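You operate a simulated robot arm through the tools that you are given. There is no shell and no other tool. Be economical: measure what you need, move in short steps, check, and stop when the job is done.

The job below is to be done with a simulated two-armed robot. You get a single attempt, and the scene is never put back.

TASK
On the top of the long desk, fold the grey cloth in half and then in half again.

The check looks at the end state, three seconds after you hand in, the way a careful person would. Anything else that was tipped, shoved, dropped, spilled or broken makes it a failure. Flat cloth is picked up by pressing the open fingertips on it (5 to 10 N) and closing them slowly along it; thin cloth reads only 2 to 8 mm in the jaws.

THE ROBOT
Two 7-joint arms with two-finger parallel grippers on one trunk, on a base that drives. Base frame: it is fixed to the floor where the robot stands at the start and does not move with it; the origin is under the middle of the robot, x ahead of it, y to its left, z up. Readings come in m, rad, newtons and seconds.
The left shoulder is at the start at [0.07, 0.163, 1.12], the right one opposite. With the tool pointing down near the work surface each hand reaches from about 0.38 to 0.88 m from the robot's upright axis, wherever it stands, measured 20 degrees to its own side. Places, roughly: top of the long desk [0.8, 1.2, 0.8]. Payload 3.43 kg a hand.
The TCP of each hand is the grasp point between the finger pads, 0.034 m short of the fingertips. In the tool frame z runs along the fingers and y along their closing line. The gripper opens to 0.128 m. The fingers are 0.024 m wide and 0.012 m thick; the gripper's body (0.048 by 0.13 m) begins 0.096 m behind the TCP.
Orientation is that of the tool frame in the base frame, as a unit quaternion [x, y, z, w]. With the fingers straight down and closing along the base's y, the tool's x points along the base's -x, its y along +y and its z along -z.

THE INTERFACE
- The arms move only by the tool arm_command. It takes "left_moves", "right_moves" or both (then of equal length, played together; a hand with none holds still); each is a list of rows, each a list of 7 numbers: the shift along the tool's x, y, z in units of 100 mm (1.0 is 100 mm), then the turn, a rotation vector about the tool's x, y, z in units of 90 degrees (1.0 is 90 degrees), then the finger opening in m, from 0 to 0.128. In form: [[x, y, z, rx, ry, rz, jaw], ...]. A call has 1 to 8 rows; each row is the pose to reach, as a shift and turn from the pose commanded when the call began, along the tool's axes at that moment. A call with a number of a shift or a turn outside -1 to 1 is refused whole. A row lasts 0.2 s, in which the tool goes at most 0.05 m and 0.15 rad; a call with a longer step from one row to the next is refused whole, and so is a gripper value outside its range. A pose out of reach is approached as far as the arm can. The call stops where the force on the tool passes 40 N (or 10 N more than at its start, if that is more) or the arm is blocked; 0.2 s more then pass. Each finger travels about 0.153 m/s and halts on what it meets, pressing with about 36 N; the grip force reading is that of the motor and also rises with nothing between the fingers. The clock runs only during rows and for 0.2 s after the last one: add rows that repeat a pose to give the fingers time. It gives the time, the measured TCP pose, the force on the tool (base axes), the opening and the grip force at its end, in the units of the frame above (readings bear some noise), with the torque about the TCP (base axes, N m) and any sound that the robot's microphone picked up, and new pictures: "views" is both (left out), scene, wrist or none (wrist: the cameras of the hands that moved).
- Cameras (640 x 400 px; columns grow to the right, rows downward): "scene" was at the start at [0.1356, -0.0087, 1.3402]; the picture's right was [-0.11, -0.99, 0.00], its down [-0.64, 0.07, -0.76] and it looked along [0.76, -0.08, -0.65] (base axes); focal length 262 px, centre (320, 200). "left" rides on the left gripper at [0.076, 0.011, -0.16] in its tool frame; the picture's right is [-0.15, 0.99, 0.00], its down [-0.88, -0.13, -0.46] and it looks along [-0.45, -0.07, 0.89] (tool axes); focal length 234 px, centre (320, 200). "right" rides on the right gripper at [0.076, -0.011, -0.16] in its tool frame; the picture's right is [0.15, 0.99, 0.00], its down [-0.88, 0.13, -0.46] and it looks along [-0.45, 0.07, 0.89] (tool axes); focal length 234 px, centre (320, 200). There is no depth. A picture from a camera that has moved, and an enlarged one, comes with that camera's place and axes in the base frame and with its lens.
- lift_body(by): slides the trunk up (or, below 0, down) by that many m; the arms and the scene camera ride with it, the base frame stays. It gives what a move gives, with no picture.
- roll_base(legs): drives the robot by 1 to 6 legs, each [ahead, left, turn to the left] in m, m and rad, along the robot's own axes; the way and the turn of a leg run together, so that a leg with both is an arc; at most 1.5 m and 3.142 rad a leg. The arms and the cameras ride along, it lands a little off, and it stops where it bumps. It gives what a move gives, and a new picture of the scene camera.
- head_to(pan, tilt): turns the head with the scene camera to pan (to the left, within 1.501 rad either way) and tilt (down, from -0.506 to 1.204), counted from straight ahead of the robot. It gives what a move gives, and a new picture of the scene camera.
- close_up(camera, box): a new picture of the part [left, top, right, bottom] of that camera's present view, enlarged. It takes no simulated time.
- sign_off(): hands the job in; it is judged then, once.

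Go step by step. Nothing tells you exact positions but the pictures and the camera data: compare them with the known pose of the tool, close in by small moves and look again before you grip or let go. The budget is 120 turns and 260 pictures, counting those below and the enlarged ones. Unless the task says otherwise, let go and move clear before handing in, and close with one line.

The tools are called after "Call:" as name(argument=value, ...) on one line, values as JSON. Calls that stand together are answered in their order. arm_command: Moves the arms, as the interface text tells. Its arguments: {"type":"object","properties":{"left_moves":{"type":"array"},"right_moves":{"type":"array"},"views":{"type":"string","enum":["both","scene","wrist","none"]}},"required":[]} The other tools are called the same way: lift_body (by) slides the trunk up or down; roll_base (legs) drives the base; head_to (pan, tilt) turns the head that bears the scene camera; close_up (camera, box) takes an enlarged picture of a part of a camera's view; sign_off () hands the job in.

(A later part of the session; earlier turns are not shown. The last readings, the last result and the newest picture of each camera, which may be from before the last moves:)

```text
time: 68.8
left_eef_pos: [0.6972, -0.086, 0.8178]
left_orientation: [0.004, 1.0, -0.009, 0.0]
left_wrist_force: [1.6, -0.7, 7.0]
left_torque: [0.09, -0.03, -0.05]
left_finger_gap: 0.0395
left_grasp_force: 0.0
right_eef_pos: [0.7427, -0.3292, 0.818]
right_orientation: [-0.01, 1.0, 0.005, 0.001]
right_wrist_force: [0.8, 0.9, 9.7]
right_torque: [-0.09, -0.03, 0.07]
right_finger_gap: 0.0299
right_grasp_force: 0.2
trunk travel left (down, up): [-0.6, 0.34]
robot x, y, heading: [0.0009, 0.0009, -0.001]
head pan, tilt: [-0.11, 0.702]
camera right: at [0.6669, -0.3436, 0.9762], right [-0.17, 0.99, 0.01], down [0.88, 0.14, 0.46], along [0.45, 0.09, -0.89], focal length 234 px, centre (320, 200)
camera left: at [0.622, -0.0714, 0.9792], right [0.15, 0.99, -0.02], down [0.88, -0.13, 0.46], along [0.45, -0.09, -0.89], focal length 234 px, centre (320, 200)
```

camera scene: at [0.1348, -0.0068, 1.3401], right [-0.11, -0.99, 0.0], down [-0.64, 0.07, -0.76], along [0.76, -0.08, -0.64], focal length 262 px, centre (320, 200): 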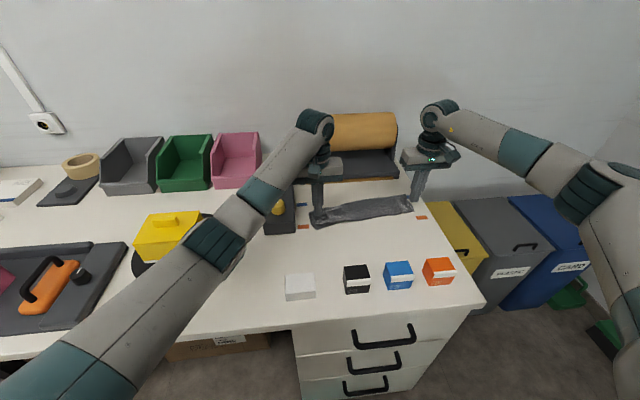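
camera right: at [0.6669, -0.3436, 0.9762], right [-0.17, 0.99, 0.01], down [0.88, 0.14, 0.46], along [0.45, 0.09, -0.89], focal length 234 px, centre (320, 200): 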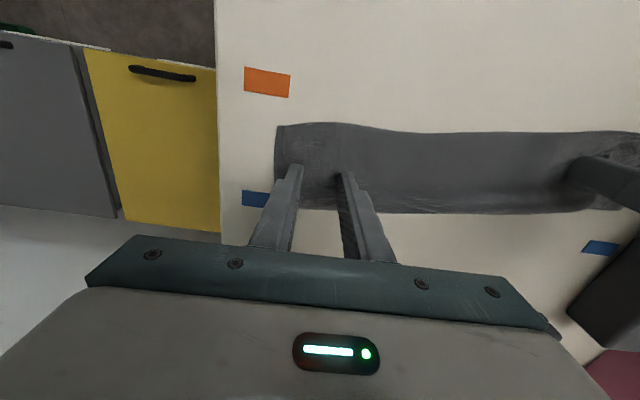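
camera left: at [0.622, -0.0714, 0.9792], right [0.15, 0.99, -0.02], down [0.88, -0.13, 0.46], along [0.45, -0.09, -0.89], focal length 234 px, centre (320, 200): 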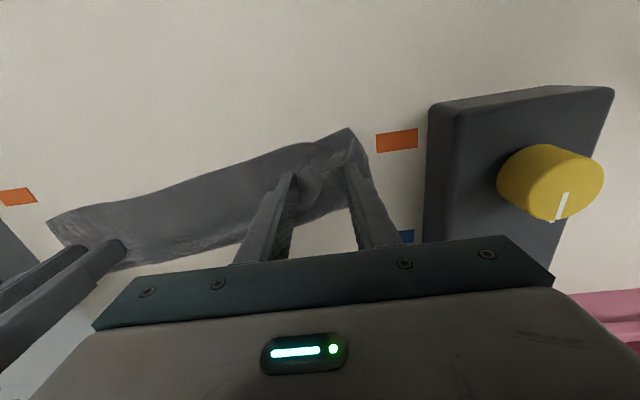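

I'll drag the right end toward me instead, since that also improves reach, with the left as the pin.

Call:
arm_command(left_moves=[[0, 0, 0.005, 0, 0, 0, 0.04], [0, 0, 0.005, 0, 0, 0, 0.04], [0, 0, 0.005, 0, 0, 0, 0.04], [0, 0, 0.005, 0, 0, 0, 0.04], [0, 0, 0.005, 0, 0, 0, 0.04], [0, 0, 0.005, 0, 0, 0, 0.04], [0, 0, -0.4, 0, 0, 0, 0.04], [0, 0, -0.8, 0, 0, 0, 0.04]], right_moves=[[0, 0, 0.01, 0, 0, 0, 0.03], [0.1, 0, 0.012, 0, 0, 0, 0.03], [0.2, 0, 0.012, 0, 0, 0, 0.03], [0.3, 0, 0.012, 0, 0, 0, 0.03], [0.4, 0, 0.012, 0, 0, 0, 0.03], [0.48, 0, 0.012, 0, 0, 0, 0.03], [0.48, 0, -0.4, 0, 0, 0, 0.03], [0.48, 0, -0.8, 0, 0, 0, 0.03]], views="both")

Call:
close_up(camera="scene", box=[300, 170, 430, 230])

```text
time: 70.6
left_eef_pos: [0.697, -0.0829, 0.8977]
left_orientation: [0.004, 1.0, -0.009, 0.0]
left_wrist_force: [-0.6, -0.3, -0.2]
left_torque: [-0.01, 0.0, 0.03]
left_finger_gap: 0.04
left_grasp_force: 0.1
right_eef_pos: [0.6946, -0.332, 0.8967]
right_orientation: [-0.009, 1.0, 0.004, 0.0]
right_wrist_force: [-0.7, -0.6, 0.1]
right_torque: [-0.04, 0.0, 0.0]
right_finger_gap: 0.03
right_grasp_force: 0.0
trunk travel left (down, up): [-0.6, 0.34]
robot x, y, heading: [-0.0011, 0.0027, -0.001]
head pan, tilt: [-0.11, 0.702]
camera scene: at [0.1344, -0.0069, 1.3402], right [-0.11, -0.99, 0.0], down [-0.64, 0.07, -0.76], along [0.76, -0.08, -0.64], focal length 262 px, centre (320, 200)
camera right: at [0.6181, -0.3454, 1.0551], right [-0.17, 0.99, 0.01], down [0.88, 0.14, 0.46], along [0.45, 0.08, -0.89], focal length 234 px, centre (320, 200)
camera left: at [0.6219, -0.0685, 1.058], right [0.15, 0.99, -0.02], down [0.88, -0.13, 0.46], along [0.45, -0.08, -0.89], focal length 234 px, centre (320, 200)
```

scene: 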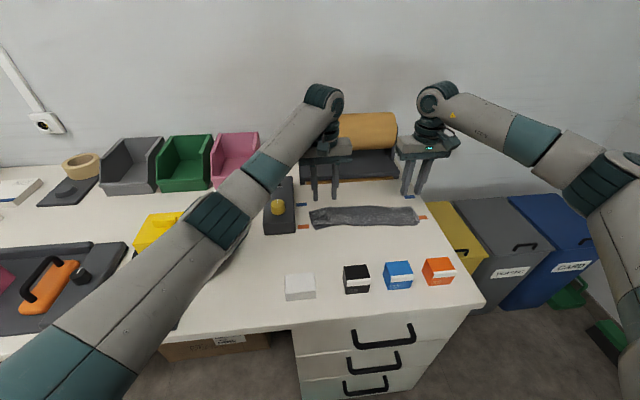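
right: 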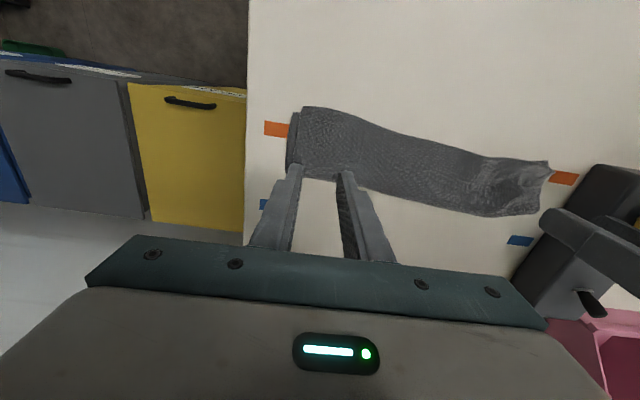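
left: 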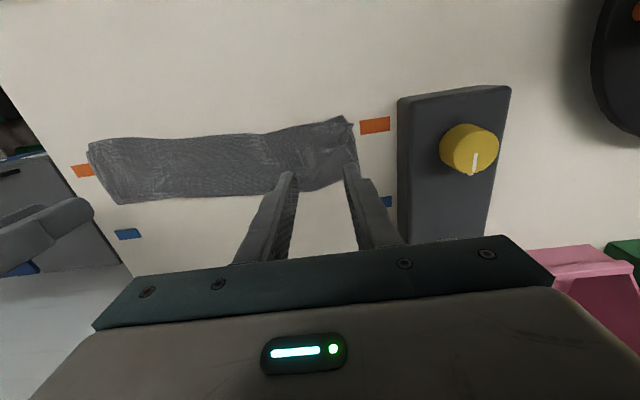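

```text
4.92 times, centred on (365, 200) of scene
camera zoom: at [0.1344, -0.0069, 1.3402], right [-0.11, -0.99, 0.0], down [-0.64, 0.07, -0.76], along [0.76, -0.08, -0.64], focal length 1292 px, centre (98, 200)
```

zoom: 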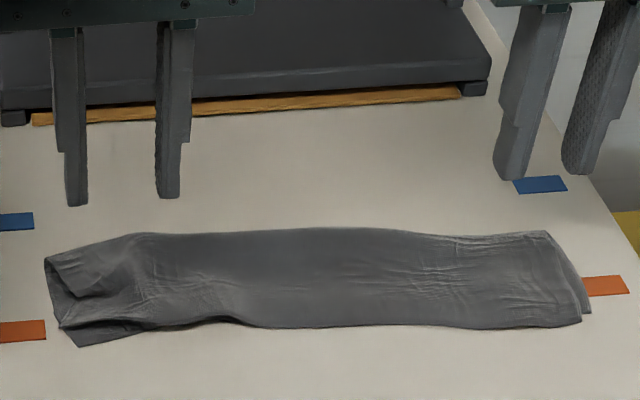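

The folded strip is straight now: x ≈ 0.645–0.73, y ≈ −0.36 to −0.04. For the second fold I'll carry the right end over to the left with the left arm, so the robot first shifts 0.15 m to the right for reach.

Call:
roll_base(legs=[[0, -0.15, 0]])

```text
time: 72.0
left_eef_pos: [0.6982, -0.2346, 0.8976]
left_orientation: [0.003, 1.0, -0.009, -0.002]
left_wrist_force: [-0.1, 0.8, 0.4]
left_torque: [0.05, 0.05, -0.01]
left_finger_gap: 0.04
left_grasp_force: 0.0
right_eef_pos: [0.6958, -0.4825, 0.8954]
right_orientation: [-0.011, 1.0, 0.005, 0.0]
right_wrist_force: [-0.8, -0.3, -0.1]
right_torque: [0.0, 0.0, -0.02]
right_finger_gap: 0.0299
right_grasp_force: 0.1
trunk travel left (down, up): [-0.6, 0.34]
robot x, y, heading: [-0.0011, -0.1534, 0.0]
head pan, tilt: [-0.11, 0.702]
camera scene: at [0.1361, -0.1599, 1.3403], right [-0.11, -0.99, 0.0], down [-0.64, 0.07, -0.76], along [0.76, -0.08, -0.65], focal length 262 px, centre (320, 200)
```

scene: 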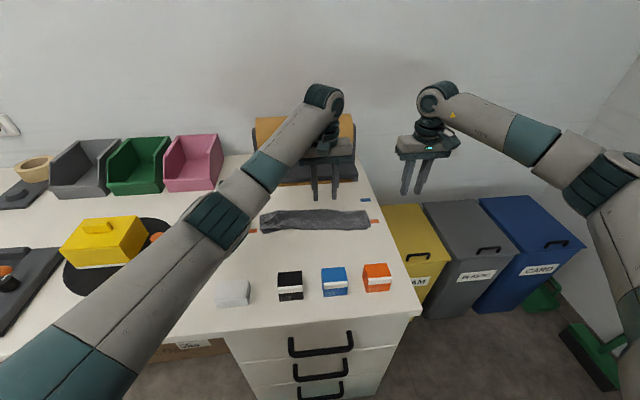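

Now I'll bring the left hand above the right end while turning it 90° so the fingers close along the edge, and park the right arm up and aside.

Call:
arm_command(left_moves=[[0, -0.12, -0.1, 0, 0, 0.09, 0.05], [0, -0.24, -0.1, 0, 0, 0.18, 0.05], [0, -0.36, -0.1, 0, 0, 0.27, 0.05], [0.02, -0.48, -0.1, 0, 0, 0.36, 0.05], [0.04, -0.6, -0.1, 0, 0, 0.45, 0.05], [0.06, -0.72, -0.1, 0, 0, 0.54, 0.05], [0.08, -0.84, -0.1, 0, 0, 0.63, 0.05], [0.08, -0.92, -0.1, 0, 0, 0.72, 0.05]], right_moves=[[0, -0.15, -0.1, 0, 0, 0, 0.03], [0, -0.3, -0.2, 0, 0, 0, 0.03], [0, -0.4, -0.3, 0, 0, 0, 0.03], [0.1, -0.5, -0.4, 0, 0, 0, 0.03], [0.2, -0.6, -0.5, 0, 0, 0, 0.03], [0.3, -0.7, -0.6, 0, 0, 0, 0.03], [0.4, -0.8, -0.7, 0, 0, 0, 0.03], [0.5, -0.8, -0.8, 0, 0, 0, 0.03]], views="none")

Call:
arm_command(left_moves=[[0, 0, 0, 0, 0, 0.09, 0.05], [0, 0, 0, 0, 0, 0.18, 0.05], [0, 0, 0, 0, 0, 0.27, 0.05], [0, 0, 0, 0, 0, 0.28, 0.05]], views="both")

```text
time: 73.8
left_eef_pos: [0.6899, -0.3264, 0.909]
left_orientation: [0.539, 0.842, -0.008, 0.003]
left_wrist_force: [0.1, -0.1, 0.4]
left_torque: [0.03, 0.0, -0.01]
left_finger_gap: 0.05
left_grasp_force: 0.1
right_eef_pos: [0.6473, -0.5658, 0.9745]
right_orientation: [-0.01, 1.0, 0.005, 0.0]
right_wrist_force: [0.1, -0.2, -0.9]
right_torque: [0.03, -0.02, 0.01]
right_finger_gap: 0.0301
right_grasp_force: 0.2
trunk travel left (down, up): [-0.6, 0.34]
robot x, y, heading: [0.003, -0.1527, -0.001]
head pan, tilt: [-0.11, 0.702]
```

```text
time: 74.8
left_eef_pos: [0.6899, -0.3265, 0.9088]
left_orientation: [0.71, 0.704, -0.007, 0.005]
left_wrist_force: [0.4, 0.5, 0.5]
left_torque: [0.0, 0.0, 0.01]
left_finger_gap: 0.0499
left_grasp_force: 0.0
right_eef_pos: [0.6479, -0.565, 0.9753]
right_orientation: [-0.01, 1.0, 0.006, 0.0]
right_wrist_force: [-0.6, -0.8, -0.4]
right_torque: [-0.01, 0.02, -0.02]
right_finger_gap: 0.0301
right_grasp_force: 0.0
trunk travel left (down, up): [-0.6, 0.34]
robot x, y, heading: [-0.0005, -0.1496, -0.0]
head pan, tilt: [-0.11, 0.702]
camera scene: at [0.1361, -0.1594, 1.3402], right [-0.11, -0.99, 0.0], down [-0.64, 0.07, -0.76], along [0.76, -0.08, -0.65], focal length 262 px, centre (320, 200)
camera left: at [0.7024, -0.2478, 1.0679], right [0.99, -0.15, 0.0], down [-0.14, -0.87, 0.47], along [-0.07, -0.47, -0.88], focal length 234 px, centre (320, 200)
```

scene: 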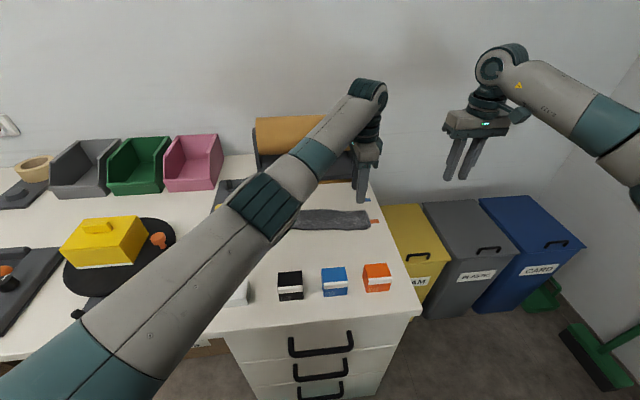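
left: 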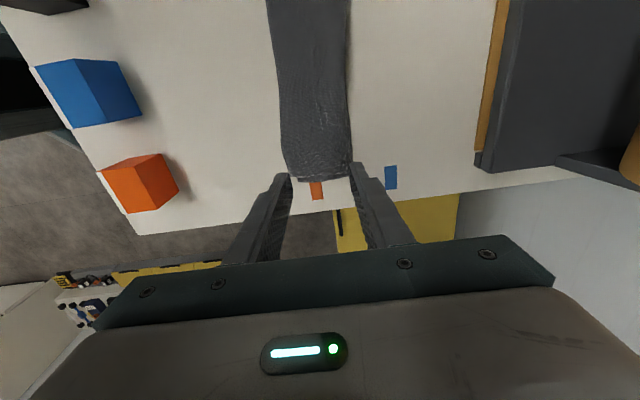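

The strip end lies at y ≈ −0.36, x ≈ 0.648–0.724. I'll lower the left fingers onto the end with a 0.05 opening.

Call:
arm_command(left_moves=[[-0.2, -0.04, 0.3, 0, 0, 0, 0.05], [-0.22, -0.04, 0.7, 0, 0, 0, 0.05], [-0.22, -0.04, 0.85, 0, 0, 0, 0.05], [-0.22, -0.04, 0.89, 0, 0, 0, 0.05], [-0.22, -0.04, 0.91, 0, 0, 0, 0.05], [-0.22, -0.04, 0.91, 0, 0, 0, 0.05]], views="wrist")

```text
time: 76.2
left_eef_pos: [0.6841, -0.3497, 0.8177]
left_orientation: [0.709, 0.705, -0.007, 0.006]
left_wrist_force: [0.1, 0.7, 1.3]
left_torque: [-0.01, -0.02, 0.0]
left_finger_gap: 0.0501
left_grasp_force: 0.0
right_eef_pos: [0.648, -0.5645, 0.9749]
right_orientation: [-0.011, 1.0, 0.006, 0.0]
right_wrist_force: [0.7, 0.0, -1.1]
right_torque: [0.0, 0.04, 0.01]
right_finger_gap: 0.0301
right_grasp_force: 0.1
trunk travel left (down, up): [-0.6, 0.34]
robot x, y, heading: [0.0012, -0.1519, -0.003]
head pan, tilt: [-0.11, 0.702]
camera left: at [0.6979, -0.2714, 0.9774], right [0.99, -0.15, 0.0], down [-0.13, -0.87, 0.47], along [-0.07, -0.47, -0.88], focal length 234 px, centre (320, 200)
```

left: 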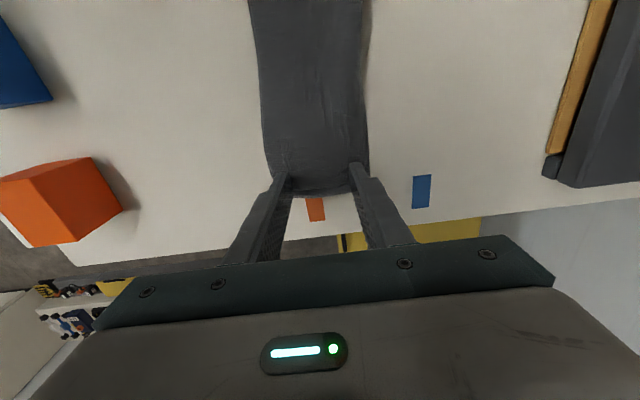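

Call:
arm_command(left_moves=[[0, 0, 0.015, 0, 0, 0, 0.05], [0, 0, 0.02, 0, 0, 0, 0.05], [0, 0, 0.02, 0, 0, 0, 0.045], [0, 0, 0.02, 0, 0, 0, 0.04], [0, 0, 0.02, 0, 0, 0, 0.036], [0, 0, 0.02, 0, 0, 0, 0.032], [0, 0, 0.02, 0, 0, 0, 0.028], [0, 0, 0.02, 0, 0, 0, 0.024]], views="wrist")

```text
time: 78.0
left_eef_pos: [0.6849, -0.35, 0.8167]
left_orientation: [0.709, 0.705, -0.007, 0.006]
left_wrist_force: [0.2, -0.3, 14.5]
left_torque: [0.06, -0.04, 0.01]
left_finger_gap: 0.0218
left_grasp_force: 0.1
right_eef_pos: [0.6464, -0.5643, 0.9765]
right_orientation: [-0.011, 1.0, 0.006, 0.001]
right_wrist_force: [0.4, 0.1, 0.1]
right_torque: [0.05, 0.0, 0.01]
right_finger_gap: 0.0301
right_grasp_force: 0.0
trunk travel left (down, up): [-0.6, 0.34]
robot x, y, heading: [-0.0018, -0.1513, 0.003]
head pan, tilt: [-0.11, 0.702]
camera left: at [0.6968, -0.2712, 0.9766], right [0.99, -0.15, 0.0], down [-0.13, -0.87, 0.47], along [-0.07, -0.47, -0.88], focal length 234 px, centre (320, 200)
```

left: 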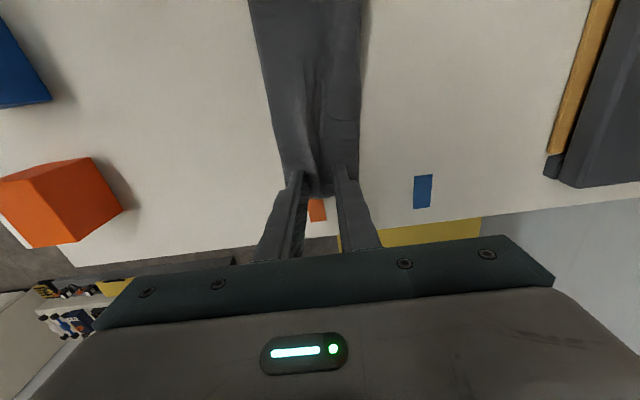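

The ridge is gathering both layers, so I'll finish closing.

Call:
arm_command(left_moves=[[0, 0, 0.003, 0, 0, 0, 0.02], [0, 0, 0.003, 0, 0, 0, 0.016], [0, 0, 0.003, 0, 0, 0, 0.012], [0, 0, 0.003, 0, 0, 0, 0.008], [0, 0, 0.003, 0, 0, 0, 0.004], [0, 0, 0.003, 0, 0, 0, 0.0], [0, 0, 0.003, 0, 0, 0, 0.0]], views="wrist")

Call:
close_up(camera="left", box=[240, 120, 400, 220])

```text
time: 79.6
left_eef_pos: [0.6851, -0.3503, 0.8166]
left_orientation: [0.709, 0.706, -0.006, 0.006]
left_wrist_force: [-3.5, 0.7, 18.8]
left_torque: [0.07, 0.17, 0.05]
left_finger_gap: 0.0024
left_grasp_force: 36.2
right_eef_pos: [0.6471, -0.564, 0.975]
right_orientation: [-0.01, 1.0, 0.005, 0.001]
right_wrist_force: [0.0, -0.1, -0.8]
right_torque: [-0.03, 0.01, 0.01]
right_finger_gap: 0.0298
right_grasp_force: 0.0
trunk travel left (down, up): [-0.6, 0.34]
robot x, y, heading: [0.0019, -0.1502, 0.002]
head pan, tilt: [-0.11, 0.702]
camera left: at [0.6959, -0.2713, 0.9766], right [0.99, -0.15, 0.0], down [-0.14, -0.87, 0.47], along [-0.07, -0.47, -0.88], focal length 234 px, centre (320, 200)
```

left: 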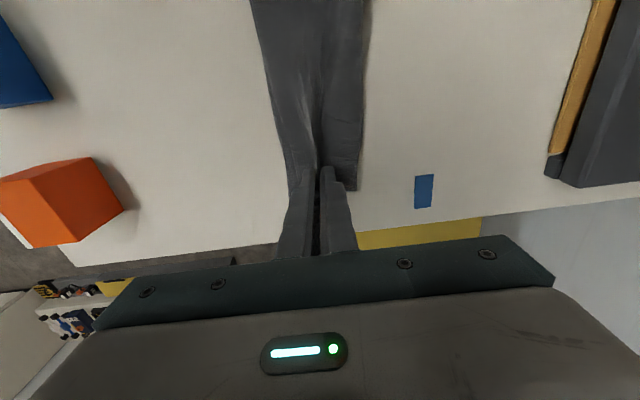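

```text
4.00 times, centred on (320, 170) of left
camera zoom: at [0.6959, -0.2713, 0.9766], right [0.99, -0.15, 0.0], down [-0.14, -0.87, 0.47], along [-0.07, -0.47, -0.88], focal length 937 px, centre (320, 320)
```

zoom: 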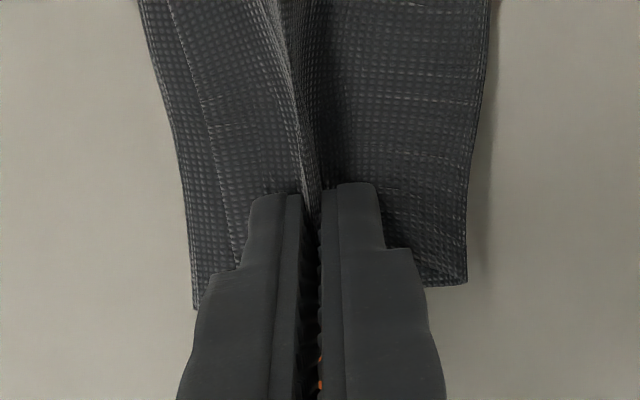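

The gap reads only 2.4 mm, so it may hold just the upper layer. I'll lift slightly to check.

Call:
arm_command(left_moves=[[0, 0, -0.15, 0, 0, 0, 0.0], [0, 0, -0.3, 0, 0, 0, 0.0], [0, 0, -0.3, 0, 0, 0, 0.0]], views="both")

Call:
close_up(camera="scene", box=[260, 180, 400, 250])

```text
time: 80.4
left_eef_pos: [0.6848, -0.3483, 0.8458]
left_orientation: [0.71, 0.705, -0.007, 0.004]
left_wrist_force: [-0.4, 0.8, 0.0]
left_torque: [0.03, -0.05, -0.02]
left_finger_gap: 0.0027
left_grasp_force: 35.9
right_eef_pos: [0.6486, -0.5649, 0.9737]
right_orientation: [-0.011, 1.0, 0.005, 0.0]
right_wrist_force: [0.4, 0.0, -0.2]
right_torque: [0.01, -0.02, -0.02]
right_finger_gap: 0.0299
right_grasp_force: 0.1
trunk travel left (down, up): [-0.6, 0.34]
robot x, y, heading: [0.0019, -0.1499, 0.004]
head pan, tilt: [-0.11, 0.702]
camera scene: at [0.1368, -0.1595, 1.3401], right [-0.11, -0.99, 0.0], down [-0.64, 0.07, -0.76], along [0.76, -0.08, -0.65], focal length 262 px, centre (320, 200)
camera left: at [0.6983, -0.2711, 1.0045], right [0.99, -0.15, 0.0], down [-0.13, -0.87, 0.47], along [-0.07, -0.47, -0.88], focal length 234 px, centre (320, 200)
```

scene: 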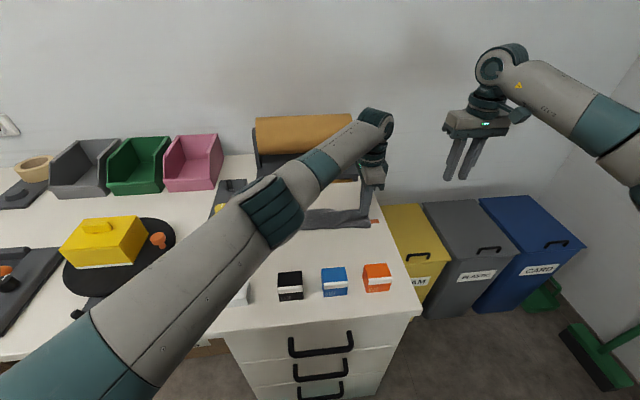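
left: 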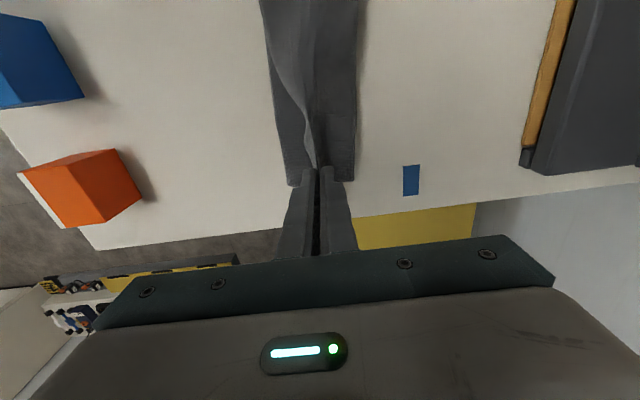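

```text
4.57 times, centred on (330, 215) of scene
camera zoom: at [0.1368, -0.1595, 1.3401], right [-0.11, -0.99, 0.0], down [-0.64, 0.07, -0.76], along [0.76, -0.08, -0.65], focal length 1200 px, centre (274, 131)
```

zoom: 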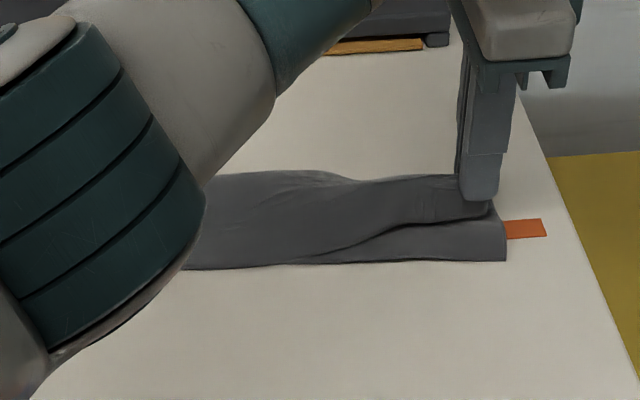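

Only the upper layer is pinched. I'll put it back. A better plan is to drag the strip so its end overhangs the desk's right edge, then pinch both layers there flat from the front, like turning a page.

Call:
arm_command(left_moves=[[0, 0, 0.15, 0, 0, 0, 0.0], [0, 0, 0.27, 0, 0, 0, 0.0], [0, 0, 0.28, 0, 0, 0, 0.01], [0, 0, 0.28, 0, 0, 0, 0.025], [0, 0, 0.28, 0, 0, 0, 0.04], [0, 0, 0.28, 0, 0, 0, 0.055], [0, 0, 0, 0, 0, 0, 0.055], [0, 0, -0.4, 0, 0, 0, 0.055]], views="wrist")

Call:
close_up(camera="scene", box=[260, 180, 400, 250])

```text
time: 82.2
left_eef_pos: [0.6853, -0.3496, 0.8859]
left_orientation: [0.709, 0.705, -0.007, 0.005]
left_wrist_force: [-0.3, 0.9, -0.1]
left_torque: [0.01, -0.01, 0.02]
left_finger_gap: 0.055
left_grasp_force: 0.1
right_eef_pos: [0.6487, -0.5645, 0.9754]
right_orientation: [-0.01, 1.0, 0.005, 0.0]
right_wrist_force: [0.1, -0.2, -0.7]
right_torque: [0.02, 0.01, 0.0]
right_finger_gap: 0.0301
right_grasp_force: 0.0
trunk travel left (down, up): [-0.6, 0.34]
robot x, y, heading: [-0.0056, -0.1535, -0.003]
head pan, tilt: [-0.11, 0.702]
camera left: at [0.6972, -0.2711, 1.0451], right [0.99, -0.15, 0.0], down [-0.13, -0.87, 0.47], along [-0.07, -0.47, -0.88], focal length 234 px, centre (320, 200)
```

left: 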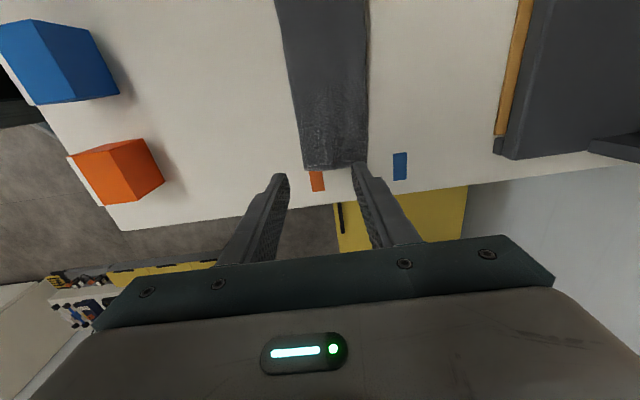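

```text
4.57 times, centred on (330, 215) of scene
camera zoom: at [0.1353, -0.1594, 1.3403], right [-0.11, -0.99, 0.0], down [-0.64, 0.07, -0.76], along [0.76, -0.08, -0.65], focal length 1200 px, centre (274, 131)
```

zoom: 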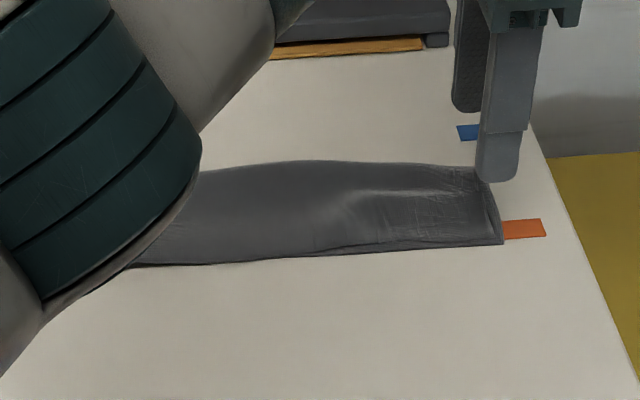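

The strip is neat again. I'll press on it at y ≈ −0.30 and drag it about 9 cm to the right, stopping the fingers before the desk edge (y ≈ −0.414).

Call:
arm_command(left_moves=[[0.3, 0.1, 0.1, 0, 0, 0, 0.035], [0.5, 0.15, 0.4, 0, 0, 0, 0.035], [0.5, 0.15, 0.64, 0, 0, 0, 0.035], [0.5, 0.15, 0.68, 0, 0, 0, 0.035], [0.5, 0.15, 0.7, 0, 0, 0, 0.035], [0.5, 0.15, 0.7, 0, 0, 0, 0.035]], views="wrist")

```text
time: 83.6
left_eef_pos: [0.7004, -0.301, 0.8165]
left_orientation: [0.709, 0.705, -0.006, 0.007]
left_wrist_force: [1.8, -0.9, 15.7]
left_torque: [0.08, -0.09, 0.01]
left_finger_gap: 0.0347
left_grasp_force: 0.2
right_eef_pos: [0.6471, -0.5645, 0.9771]
right_orientation: [-0.01, 1.0, 0.006, 0.0]
right_wrist_force: [0.8, -0.6, 0.6]
right_torque: [0.03, 0.01, -0.01]
right_finger_gap: 0.0301
right_grasp_force: 0.0
trunk travel left (down, up): [-0.6, 0.34]
robot x, y, heading: [0.0037, -0.1496, 0.004]
head pan, tilt: [-0.11, 0.702]
camera left: at [0.7119, -0.2226, 0.976], right [0.99, -0.15, 0.0], down [-0.14, -0.87, 0.47], along [-0.07, -0.47, -0.88], focal length 234 px, centre (320, 200)
```

left: 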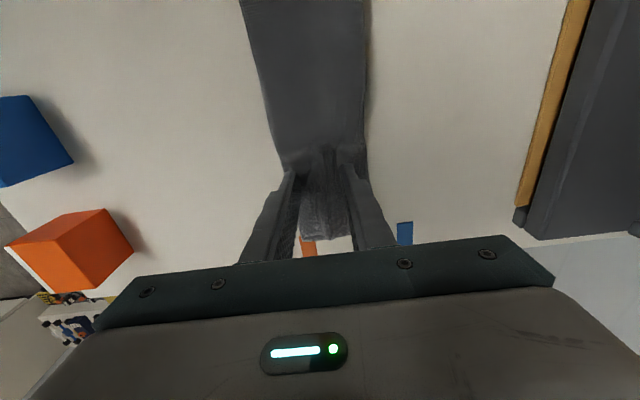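

Call:
arm_command(left_moves=[[-0.12, 0, 0.005, 0, 0, 0, 0.035], [-0.24, 0, 0.005, 0, 0, 0, 0.035], [-0.36, 0, 0.005, 0, 0, 0, 0.035], [-0.48, 0, 0.005, 0, 0, 0, 0.035], [-0.6, 0, 0.005, 0, 0, 0, 0.035], [-0.72, 0, 0.005, 0, 0, 0, 0.035], [-0.9, 0, 0.005, 0, 0, 0, 0.035], [-0.9, 0, -0.45, 0, 0, 0, 0.035]], views="both")

Call:
close_up(camera="scene", box=[260, 180, 400, 250])

```text
time: 84.9
left_eef_pos: [0.686, -0.3518, 0.8163]
left_orientation: [0.71, 0.704, -0.004, 0.008]
left_wrist_force: [-2.5, 3.5, 18.7]
left_torque: [0.29, 0.15, 0.01]
left_finger_gap: 0.0349
left_grasp_force: 0.1
left hand out of reach, approached as far as the arm can: row 4, 5, 6
right_eef_pos: [0.648, -0.5647, 0.9745]
right_orientation: [-0.01, 1.0, 0.006, 0.0]
right_wrist_force: [0.0, 0.5, -0.6]
right_torque: [0.02, 0.04, -0.04]
right_finger_gap: 0.0299
right_grasp_force: 0.1
trunk travel left (down, up): [-0.6, 0.34]
robot x, y, heading: [0.0, -0.1498, 0.001]
head pan, tilt: [-0.11, 0.702]
stopped in row 6 (left hand): the force on the tool passed its limit at 44 N (the readings are from after the stop); the commanded pose is now the measured one
camera scene: at [0.1346, -0.1594, 1.3402], right [-0.11, -0.99, 0.0], down [-0.64, 0.07, -0.76], along [0.76, -0.08, -0.64], focal length 262 px, centre (320, 200)
camera left: at [0.6975, -0.2736, 0.976], right [0.99, -0.16, 0.01], down [-0.14, -0.87, 0.47], along [-0.07, -0.47, -0.88], focal length 234 px, centre (320, 200)
```

scene: 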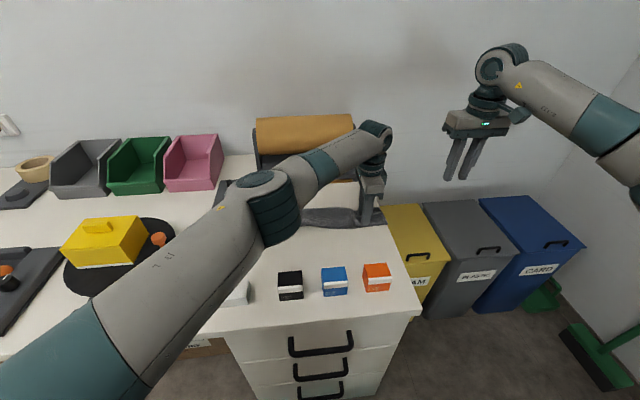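
left: 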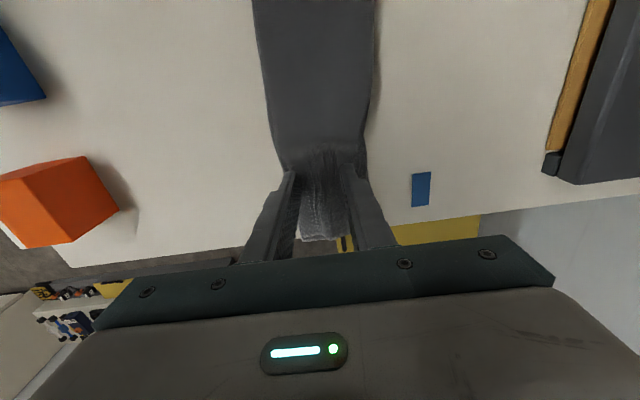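

```text
4.57 times, centred on (330, 215) of scene
camera zoom: at [0.1346, -0.1594, 1.3402], right [-0.11, -0.99, 0.0], down [-0.64, 0.07, -0.76], along [0.76, -0.08, -0.64], focal length 1200 px, centre (274, 131)
```

zoom: 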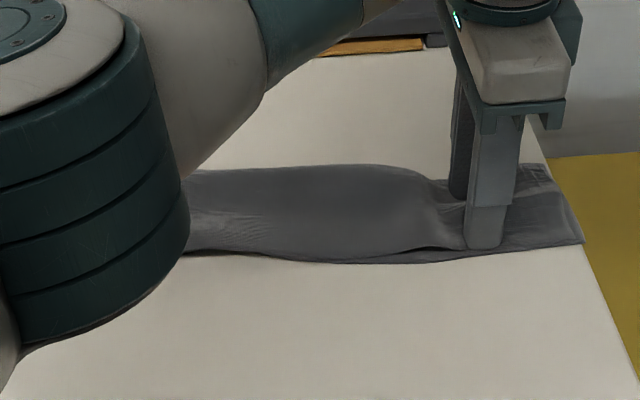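

The left arm is at its reach limit and the strip end is now right at the desk edge. I'll move the left away and use the right hand for the remaining ~4 cm.

Call:
arm_command(left_moves=[[0, 0, -0.4, 0, 0, 0, 0.035], [0.2, 0, -0.8, 0, 0, 0, 0.035], [0.6, 0, -0.9, 0, 0, 0, 0.035], [0.99, 0, -0.95, 0, 0, 0, 0.035]], views="none")

Call:
arm_command(left_moves=[[0.4, 0, 0, 0, 0, 0, 0.035], [0.8, 0, 0, 0, 0, 0, 0.035], [0.8, 0, 0, 0, 0, 0, 0.035], [0.8, 0, 0, 0, 0, 0, 0.035]], right_moves=[[-0.1, 0.3, 0.1, 0, 0, 0, 0.0], [-0.3, 0.6, 0.2, 0, 0, 0, 0.0], [-0.5, 0.95, 0.3, 0, 0, 0, 0.0], [-0.5, 1.0, 0.4, 0, 0, 0, 0.0]], views="none")

Call:
arm_command(right_moves=[[-0.03, 0.4, 0.2, 0, 0, 0, 0.0], [-0.03, 0.8, 0.4, 0, 0, 0, 0.0], [-0.03, 1.0, 0.7, 0, 0, 0, 0.0], [-0.03, 1.0, 0.9, 0, 0, 0, 0.0]], views="both")

```text
time: 85.9
left_eef_pos: [0.688, -0.2504, 0.9073]
left_orientation: [0.71, 0.704, -0.005, 0.008]
left_wrist_force: [0.0, 0.3, -0.1]
left_torque: [-0.02, -0.03, 0.01]
left_finger_gap: 0.0347
left_grasp_force: 0.1
right_eef_pos: [0.6466, -0.5629, 0.9756]
right_orientation: [-0.011, 1.0, 0.005, 0.0]
right_wrist_force: [0.0, 0.0, 0.1]
right_torque: [-0.04, -0.01, 0.02]
right_finger_gap: 0.0297
right_grasp_force: 0.0
trunk travel left (down, up): [-0.6, 0.34]
robot x, y, heading: [0.0025, -0.1506, -0.002]
head pan, tilt: [-0.11, 0.702]
```

```text
time: 86.9
left_eef_pos: [0.6889, -0.1715, 0.9054]
left_orientation: [0.711, 0.704, -0.006, 0.006]
left_wrist_force: [-0.3, 0.5, -0.3]
left_torque: [0.0, 0.0, 0.02]
left_finger_gap: 0.0349
left_grasp_force: 0.0
right_eef_pos: [0.6963, -0.4629, 0.9345]
right_orientation: [-0.011, 1.0, 0.006, 0.0]
right_wrist_force: [-0.1, -0.6, -0.4]
right_torque: [0.04, -0.01, -0.03]
right_finger_gap: 0.0
right_grasp_force: 33.2
trunk travel left (down, up): [-0.6, 0.34]
robot x, y, heading: [-0.0002, -0.1488, 0.001]
head pan, tilt: [-0.11, 0.702]
```

```text
time: 87.9
left_eef_pos: [0.6882, -0.174, 0.9063]
left_orientation: [0.71, 0.704, -0.005, 0.006]
left_wrist_force: [0.5, 0.2, 0.0]
left_torque: [0.02, -0.03, 0.02]
left_finger_gap: 0.0348
left_grasp_force: 0.0
right_eef_pos: [0.698, -0.3619, 0.8466]
right_orientation: [-0.011, 1.0, 0.005, 0.0]
right_wrist_force: [0.0, 0.1, -0.4]
right_torque: [0.02, 0.02, 0.0]
right_finger_gap: 0.0
right_grasp_force: 32.8
trunk travel left (down, up): [-0.6, 0.34]
robot x, y, heading: [0.0005, -0.1529, 0.002]
head pan, tilt: [-0.11, 0.702]
camera scene: at [0.1362, -0.1595, 1.3403], right [-0.11, -0.99, 0.0], down [-0.64, 0.07, -0.76], along [0.76, -0.08, -0.65], focal length 262 px, centre (320, 200)
camera right: at [0.6214, -0.3762, 1.0058], right [-0.17, 0.99, 0.01], down [0.88, 0.14, 0.46], along [0.45, 0.09, -0.89], focal length 234 px, centre (320, 200)
```

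scene: 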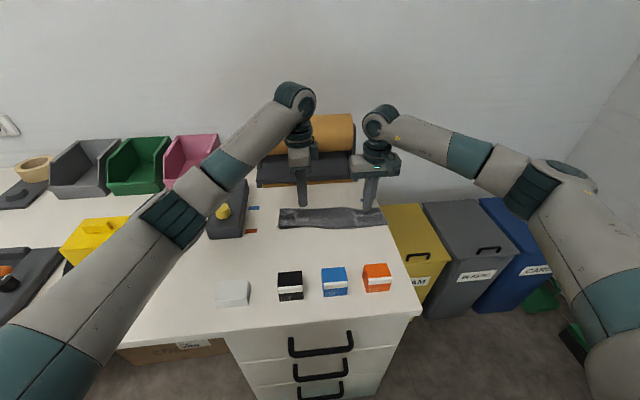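
right: 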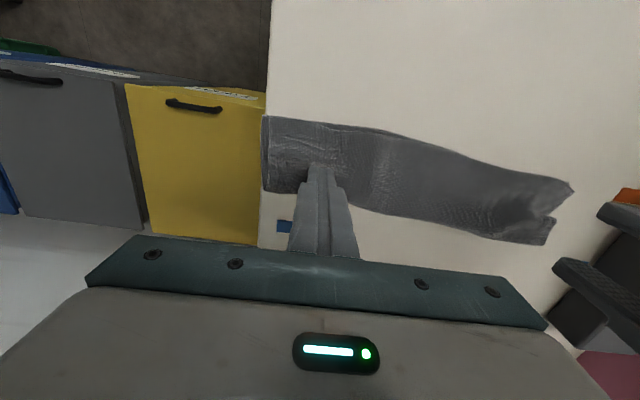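

Call:
arm_command(right_moves=[[0.05, 0.12, 0.15, 0, 0, 0, 0.0], [0.05, 0.12, 0.28, 0, 0, 0, 0.0], [0.05, 0.12, 0.305, 0, 0, 0, 0.0], [0.05, 0.12, 0.315, 0, 0, 0, 0.0], [0.05, 0.12, 0.315, 0, 0, 0, 0.0]], views="none")

```text
time: 89.1
left_eef_pos: [0.6876, -0.1707, 0.9071]
left_orientation: [0.71, 0.704, -0.005, 0.007]
left_wrist_force: [1.1, 0.7, -0.3]
left_torque: [-0.01, -0.01, -0.03]
left_finger_gap: 0.0349
left_grasp_force: 0.0
right_eef_pos: [0.6924, -0.3504, 0.8172]
right_orientation: [-0.01, 1.0, 0.005, 0.001]
right_wrist_force: [2.0, 0.6, 10.6]
right_torque: [-0.05, -0.01, 0.01]
right_finger_gap: 0.0002
right_grasp_force: 33.4
trunk travel left (down, up): [-0.6, 0.34]
robot x, y, heading: [-0.0001, -0.1521, -0.001]
head pan, tilt: [-0.11, 0.702]
```

Call:
arm_command(right_moves=[[0, 0, 0.012, 0, 0, 0, 0.0], [0, -0.1, 0.012, 0, 0, 0, 0.0], [0, -0.2, 0.012, 0, 0, 0, 0.0], [0, -0.3, 0.012, 0, 0, 0, 0.0], [0, -0.4, 0.012, 0, 0, 0, 0.0], [0, -0.48, 0.012, 0, 0, 0, 0.0], [0, -0.48, -0.3, 0, 0, 0, 0.0], [0, -0.48, -0.6, 0, 0, 0, 0.0]], views="both")

Call:
close_up(camera="scene", box=[260, 180, 400, 250])

```text
time: 90.9
left_eef_pos: [0.6876, -0.172, 0.9074]
left_orientation: [0.71, 0.704, -0.004, 0.008]
left_wrist_force: [-1.1, -0.2, 0.0]
left_torque: [-0.01, -0.01, 0.02]
left_finger_gap: 0.0351
left_grasp_force: 0.1
right_eef_pos: [0.6916, -0.3984, 0.8746]
right_orientation: [-0.01, 1.0, 0.004, -0.001]
right_wrist_force: [0.0, -0.1, 0.7]
right_torque: [-0.02, -0.01, -0.05]
right_finger_gap: 0.0
right_grasp_force: 32.9
trunk travel left (down, up): [-0.6, 0.34]
robot x, y, heading: [-0.0032, -0.1481, -0.002]
head pan, tilt: [-0.11, 0.702]
camera scene: at [0.1351, -0.1587, 1.3402], right [-0.11, -0.99, 0.0], down [-0.64, 0.07, -0.76], along [0.76, -0.08, -0.65], focal length 262 px, centre (320, 200)
camera right: at [0.6157, -0.4125, 1.0336], right [-0.17, 0.99, 0.01], down [0.88, 0.14, 0.46], along [0.45, 0.08, -0.89], focal length 234 px, centre (320, 200)
```

scene: 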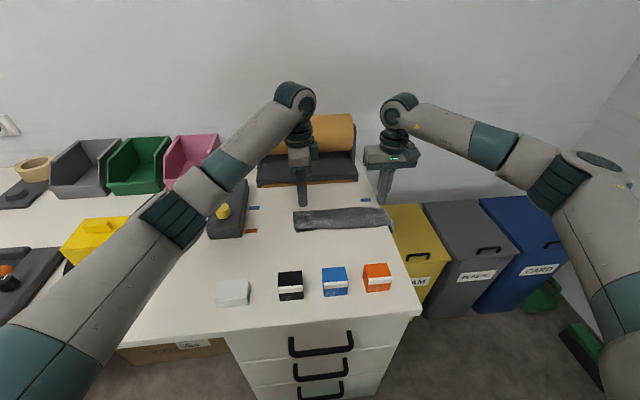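
right: 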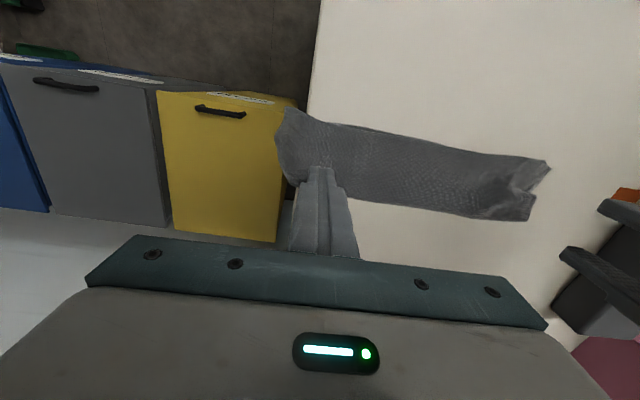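

```text
4.57 times, centred on (330, 215) of scene
camera zoom: at [0.1351, -0.1587, 1.3402], right [-0.11, -0.99, 0.0], down [-0.64, 0.07, -0.76], along [0.76, -0.08, -0.65], focal length 1200 px, centre (274, 131)
```

zoom: 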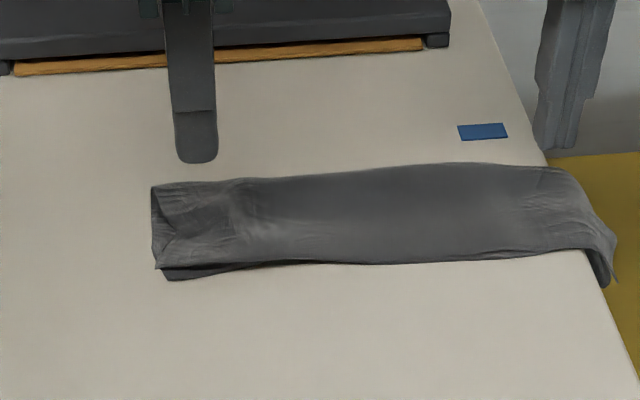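

About 6 cm of the strip now hangs over the right desk edge. I'll pitch the right hand so its fingers point forward and down, then slide them in from the front with one finger on each side of the hanging flap.

Call:
arm_command(right_moves=[[0.1, 0, -0.3, 0, -0.09, 0, 0.02], [0.2, -0.2, -0.6, 0, -0.18, 0, 0.04], [0.4, -0.4, -0.7, 0, -0.27, 0, 0.05], [0.6, -0.5, -0.7, 0, -0.36, 0, 0.055], [0.8, -0.57, -0.65, 0, -0.45, 0, 0.055], [0.92, -0.57, -0.45, 0, -0.54, 0, 0.055], [0.92, -0.57, -0.25, 0, -0.555, 0, 0.055]], views="both")

```text
time: 92.5
left_eef_pos: [0.6873, -0.1724, 0.9059]
left_orientation: [0.71, 0.705, -0.005, 0.006]
left_wrist_force: [-0.4, -0.2, -0.5]
left_torque: [0.0, 0.02, -0.02]
left_finger_gap: 0.0348
left_grasp_force: 0.0
right_eef_pos: [0.6021, -0.4574, 0.899]
right_orientation: [-0.007, 0.906, 0.01, 0.423]
right_wrist_force: [0.5, -0.6, 0.5]
right_torque: [0.0, -0.02, -0.04]
right_finger_gap: 0.0551
right_grasp_force: 0.1
trunk travel left (down, up): [-0.6, 0.34]
robot x, y, heading: [0.0036, -0.1499, -0.0]
head pan, tilt: [-0.11, 0.702]
camera scene: at [0.1366, -0.1594, 1.3402], right [-0.11, -0.99, 0.0], down [-0.64, 0.07, -0.76], along [0.76, -0.08, -0.65], focal length 262 px, centre (320, 200)
camera right: at [0.4309, -0.4724, 0.9428], right [-0.11, 0.99, -0.1], down [0.21, 0.12, 0.97], along [0.97, 0.09, -0.23], focal length 234 px, centre (320, 200)
```

scene: 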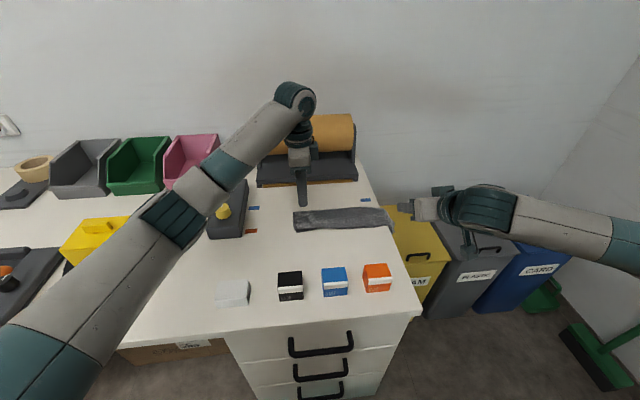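
right: 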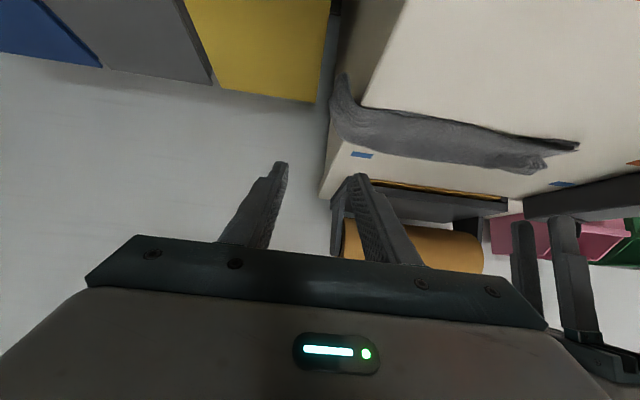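

Call:
close_up(camera="right", box=[270, 40, 430, 140])

```text
4.00 times, centred on (350, 90) of right
camera zoom: at [0.4309, -0.4724, 0.9428], right [-0.11, 0.99, -0.1], down [0.21, 0.12, 0.97], along [0.97, 0.09, -0.23], focal length 937 px, centre (200, 640)
```

zoom: 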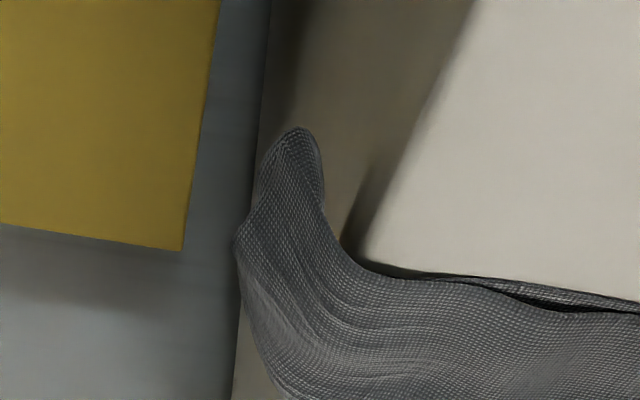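

The view is excellent: the flap hangs with a gap of about 1–2 cm to the desk side. I'll lower the open fingers beside the desk edge, just in front of the flap.

Call:
arm_command(right_moves=[[0.25, -0.04, 0.21, 0, 0, 0, 0.055], [0.5, -0.04, 0.42, 0, 0, 0, 0.055], [0.75, -0.04, 0.63, 0, 0, 0, 0.055], [0.98, -0.04, 0.82, 0, 0, 0, 0.055]], views="both")

Call:
close_up(camera="right", box=[220, 60, 420, 220])

```text
time: 93.5
left_eef_pos: [0.6876, -0.1755, 0.9068]
left_orientation: [0.711, 0.704, -0.004, 0.005]
left_wrist_force: [-0.5, -0.5, 0.7]
left_torque: [0.03, 0.05, 0.02]
left_finger_gap: 0.0348
left_grasp_force: 0.1
right_eef_pos: [0.6113, -0.4555, 0.7882]
right_orientation: [-0.029, 0.902, -0.004, 0.43]
right_wrist_force: [-9.2, -16.0, 6.4]
right_torque: [-0.01, -0.05, -0.18]
right_finger_gap: 0.0463
right_grasp_force: 0.1
trunk travel left (down, up): [-0.6, 0.34]
robot x, y, heading: [-0.0005, -0.1523, 0.001]
head pan, tilt: [-0.11, 0.702]
stopped in row 4 (right hand): the force on the tool passed its limit at 69 N (the readings are from after the stop); the commanded pose is now the measured one
camera scene: at [0.1356, -0.1622, 1.3404], right [-0.11, -0.99, 0.0], down [-0.64, 0.07, -0.76], along [0.76, -0.08, -0.65], focal length 262 px, centre (320, 200)
camera right: at [0.4398, -0.4733, 0.83], right [-0.14, 0.98, -0.15], down [0.19, 0.17, 0.97], along [0.97, 0.11, -0.21], focal length 234 px, centre (320, 200)
```

scene: 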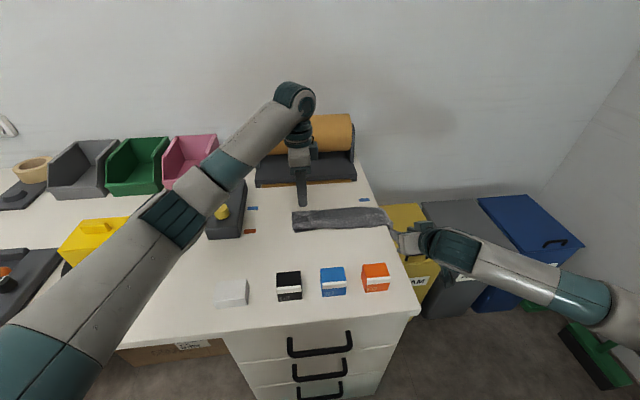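
right: 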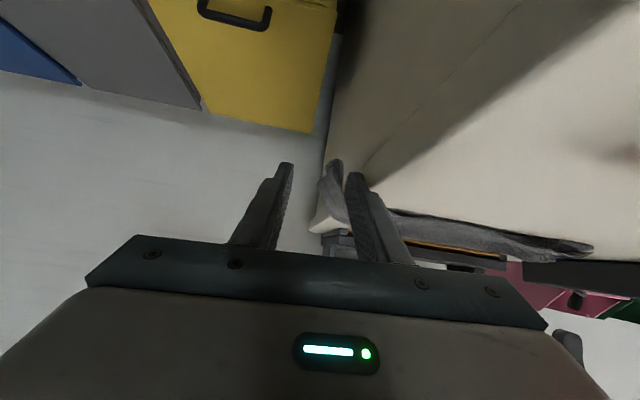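

```text
2.50 times, centred on (320, 140) of right
camera zoom: at [0.4398, -0.4733, 0.83], right [-0.14, 0.98, -0.15], down [0.19, 0.17, 0.97], along [0.97, 0.11, -0.21], focal length 585 px, centre (320, 350)
```

zoom: 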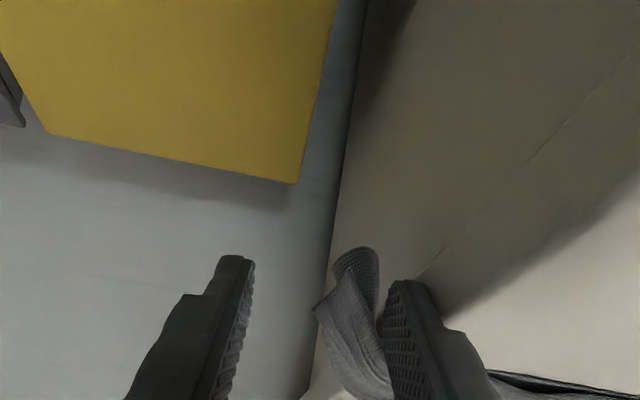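

The inner finger touched the desk edge, so I'll move out by 1 cm before going lower.

Call:
arm_command(right_moves=[[-0.03, -0.1, -0.03, 0, 0, 0, 0.05], [-0.03, -0.13, -0.03, 0, 0, 0, 0.055], [0.05, -0.13, 0.05, 0, 0, 0, 0.055], [0.15, -0.13, 0.1, 0, 0, 0, 0.055]], views="none")

Call:
close_up(camera="right", box=[220, 60, 420, 220])

```text
time: 94.5
left_eef_pos: [0.6864, -0.1722, 0.9059]
left_orientation: [0.71, 0.704, -0.006, 0.007]
left_wrist_force: [-0.3, -0.2, 0.0]
left_torque: [-0.02, 0.03, -0.03]
left_finger_gap: 0.0348
left_grasp_force: 0.1
right_eef_pos: [0.6165, -0.4591, 0.7846]
right_orientation: [-0.033, 0.896, 0.004, 0.443]
right_wrist_force: [-8.2, -1.3, 14.0]
right_torque: [0.6, 0.29, 0.38]
right_finger_gap: 0.0544
right_grasp_force: 0.0
trunk travel left (down, up): [-0.6, 0.34]
robot x, y, heading: [-0.0006, -0.1544, -0.001]
head pan, tilt: [-0.11, 0.702]
stopped in row 4 (right hand): the force on the tool passed its limit at 48 N (the readings are from after the stop); the commanded pose is now the measured one
```

```text
2.50 times, centred on (320, 140) of right
camera zoom: at [0.4441, -0.4804, 0.8212], right [-0.15, 0.98, -0.14], down [0.16, 0.16, 0.97], along [0.98, 0.12, -0.18], focal length 585 px, centre (320, 350)
```

zoom: 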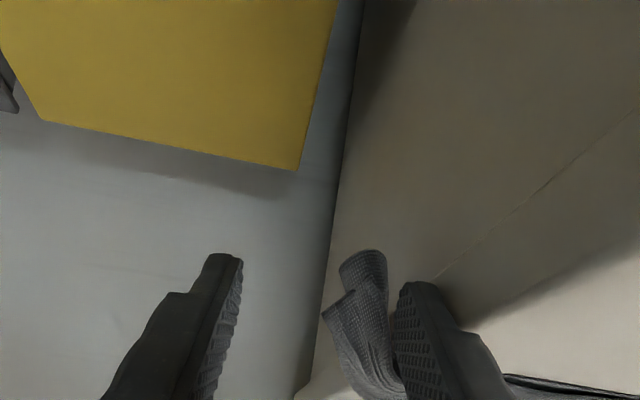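

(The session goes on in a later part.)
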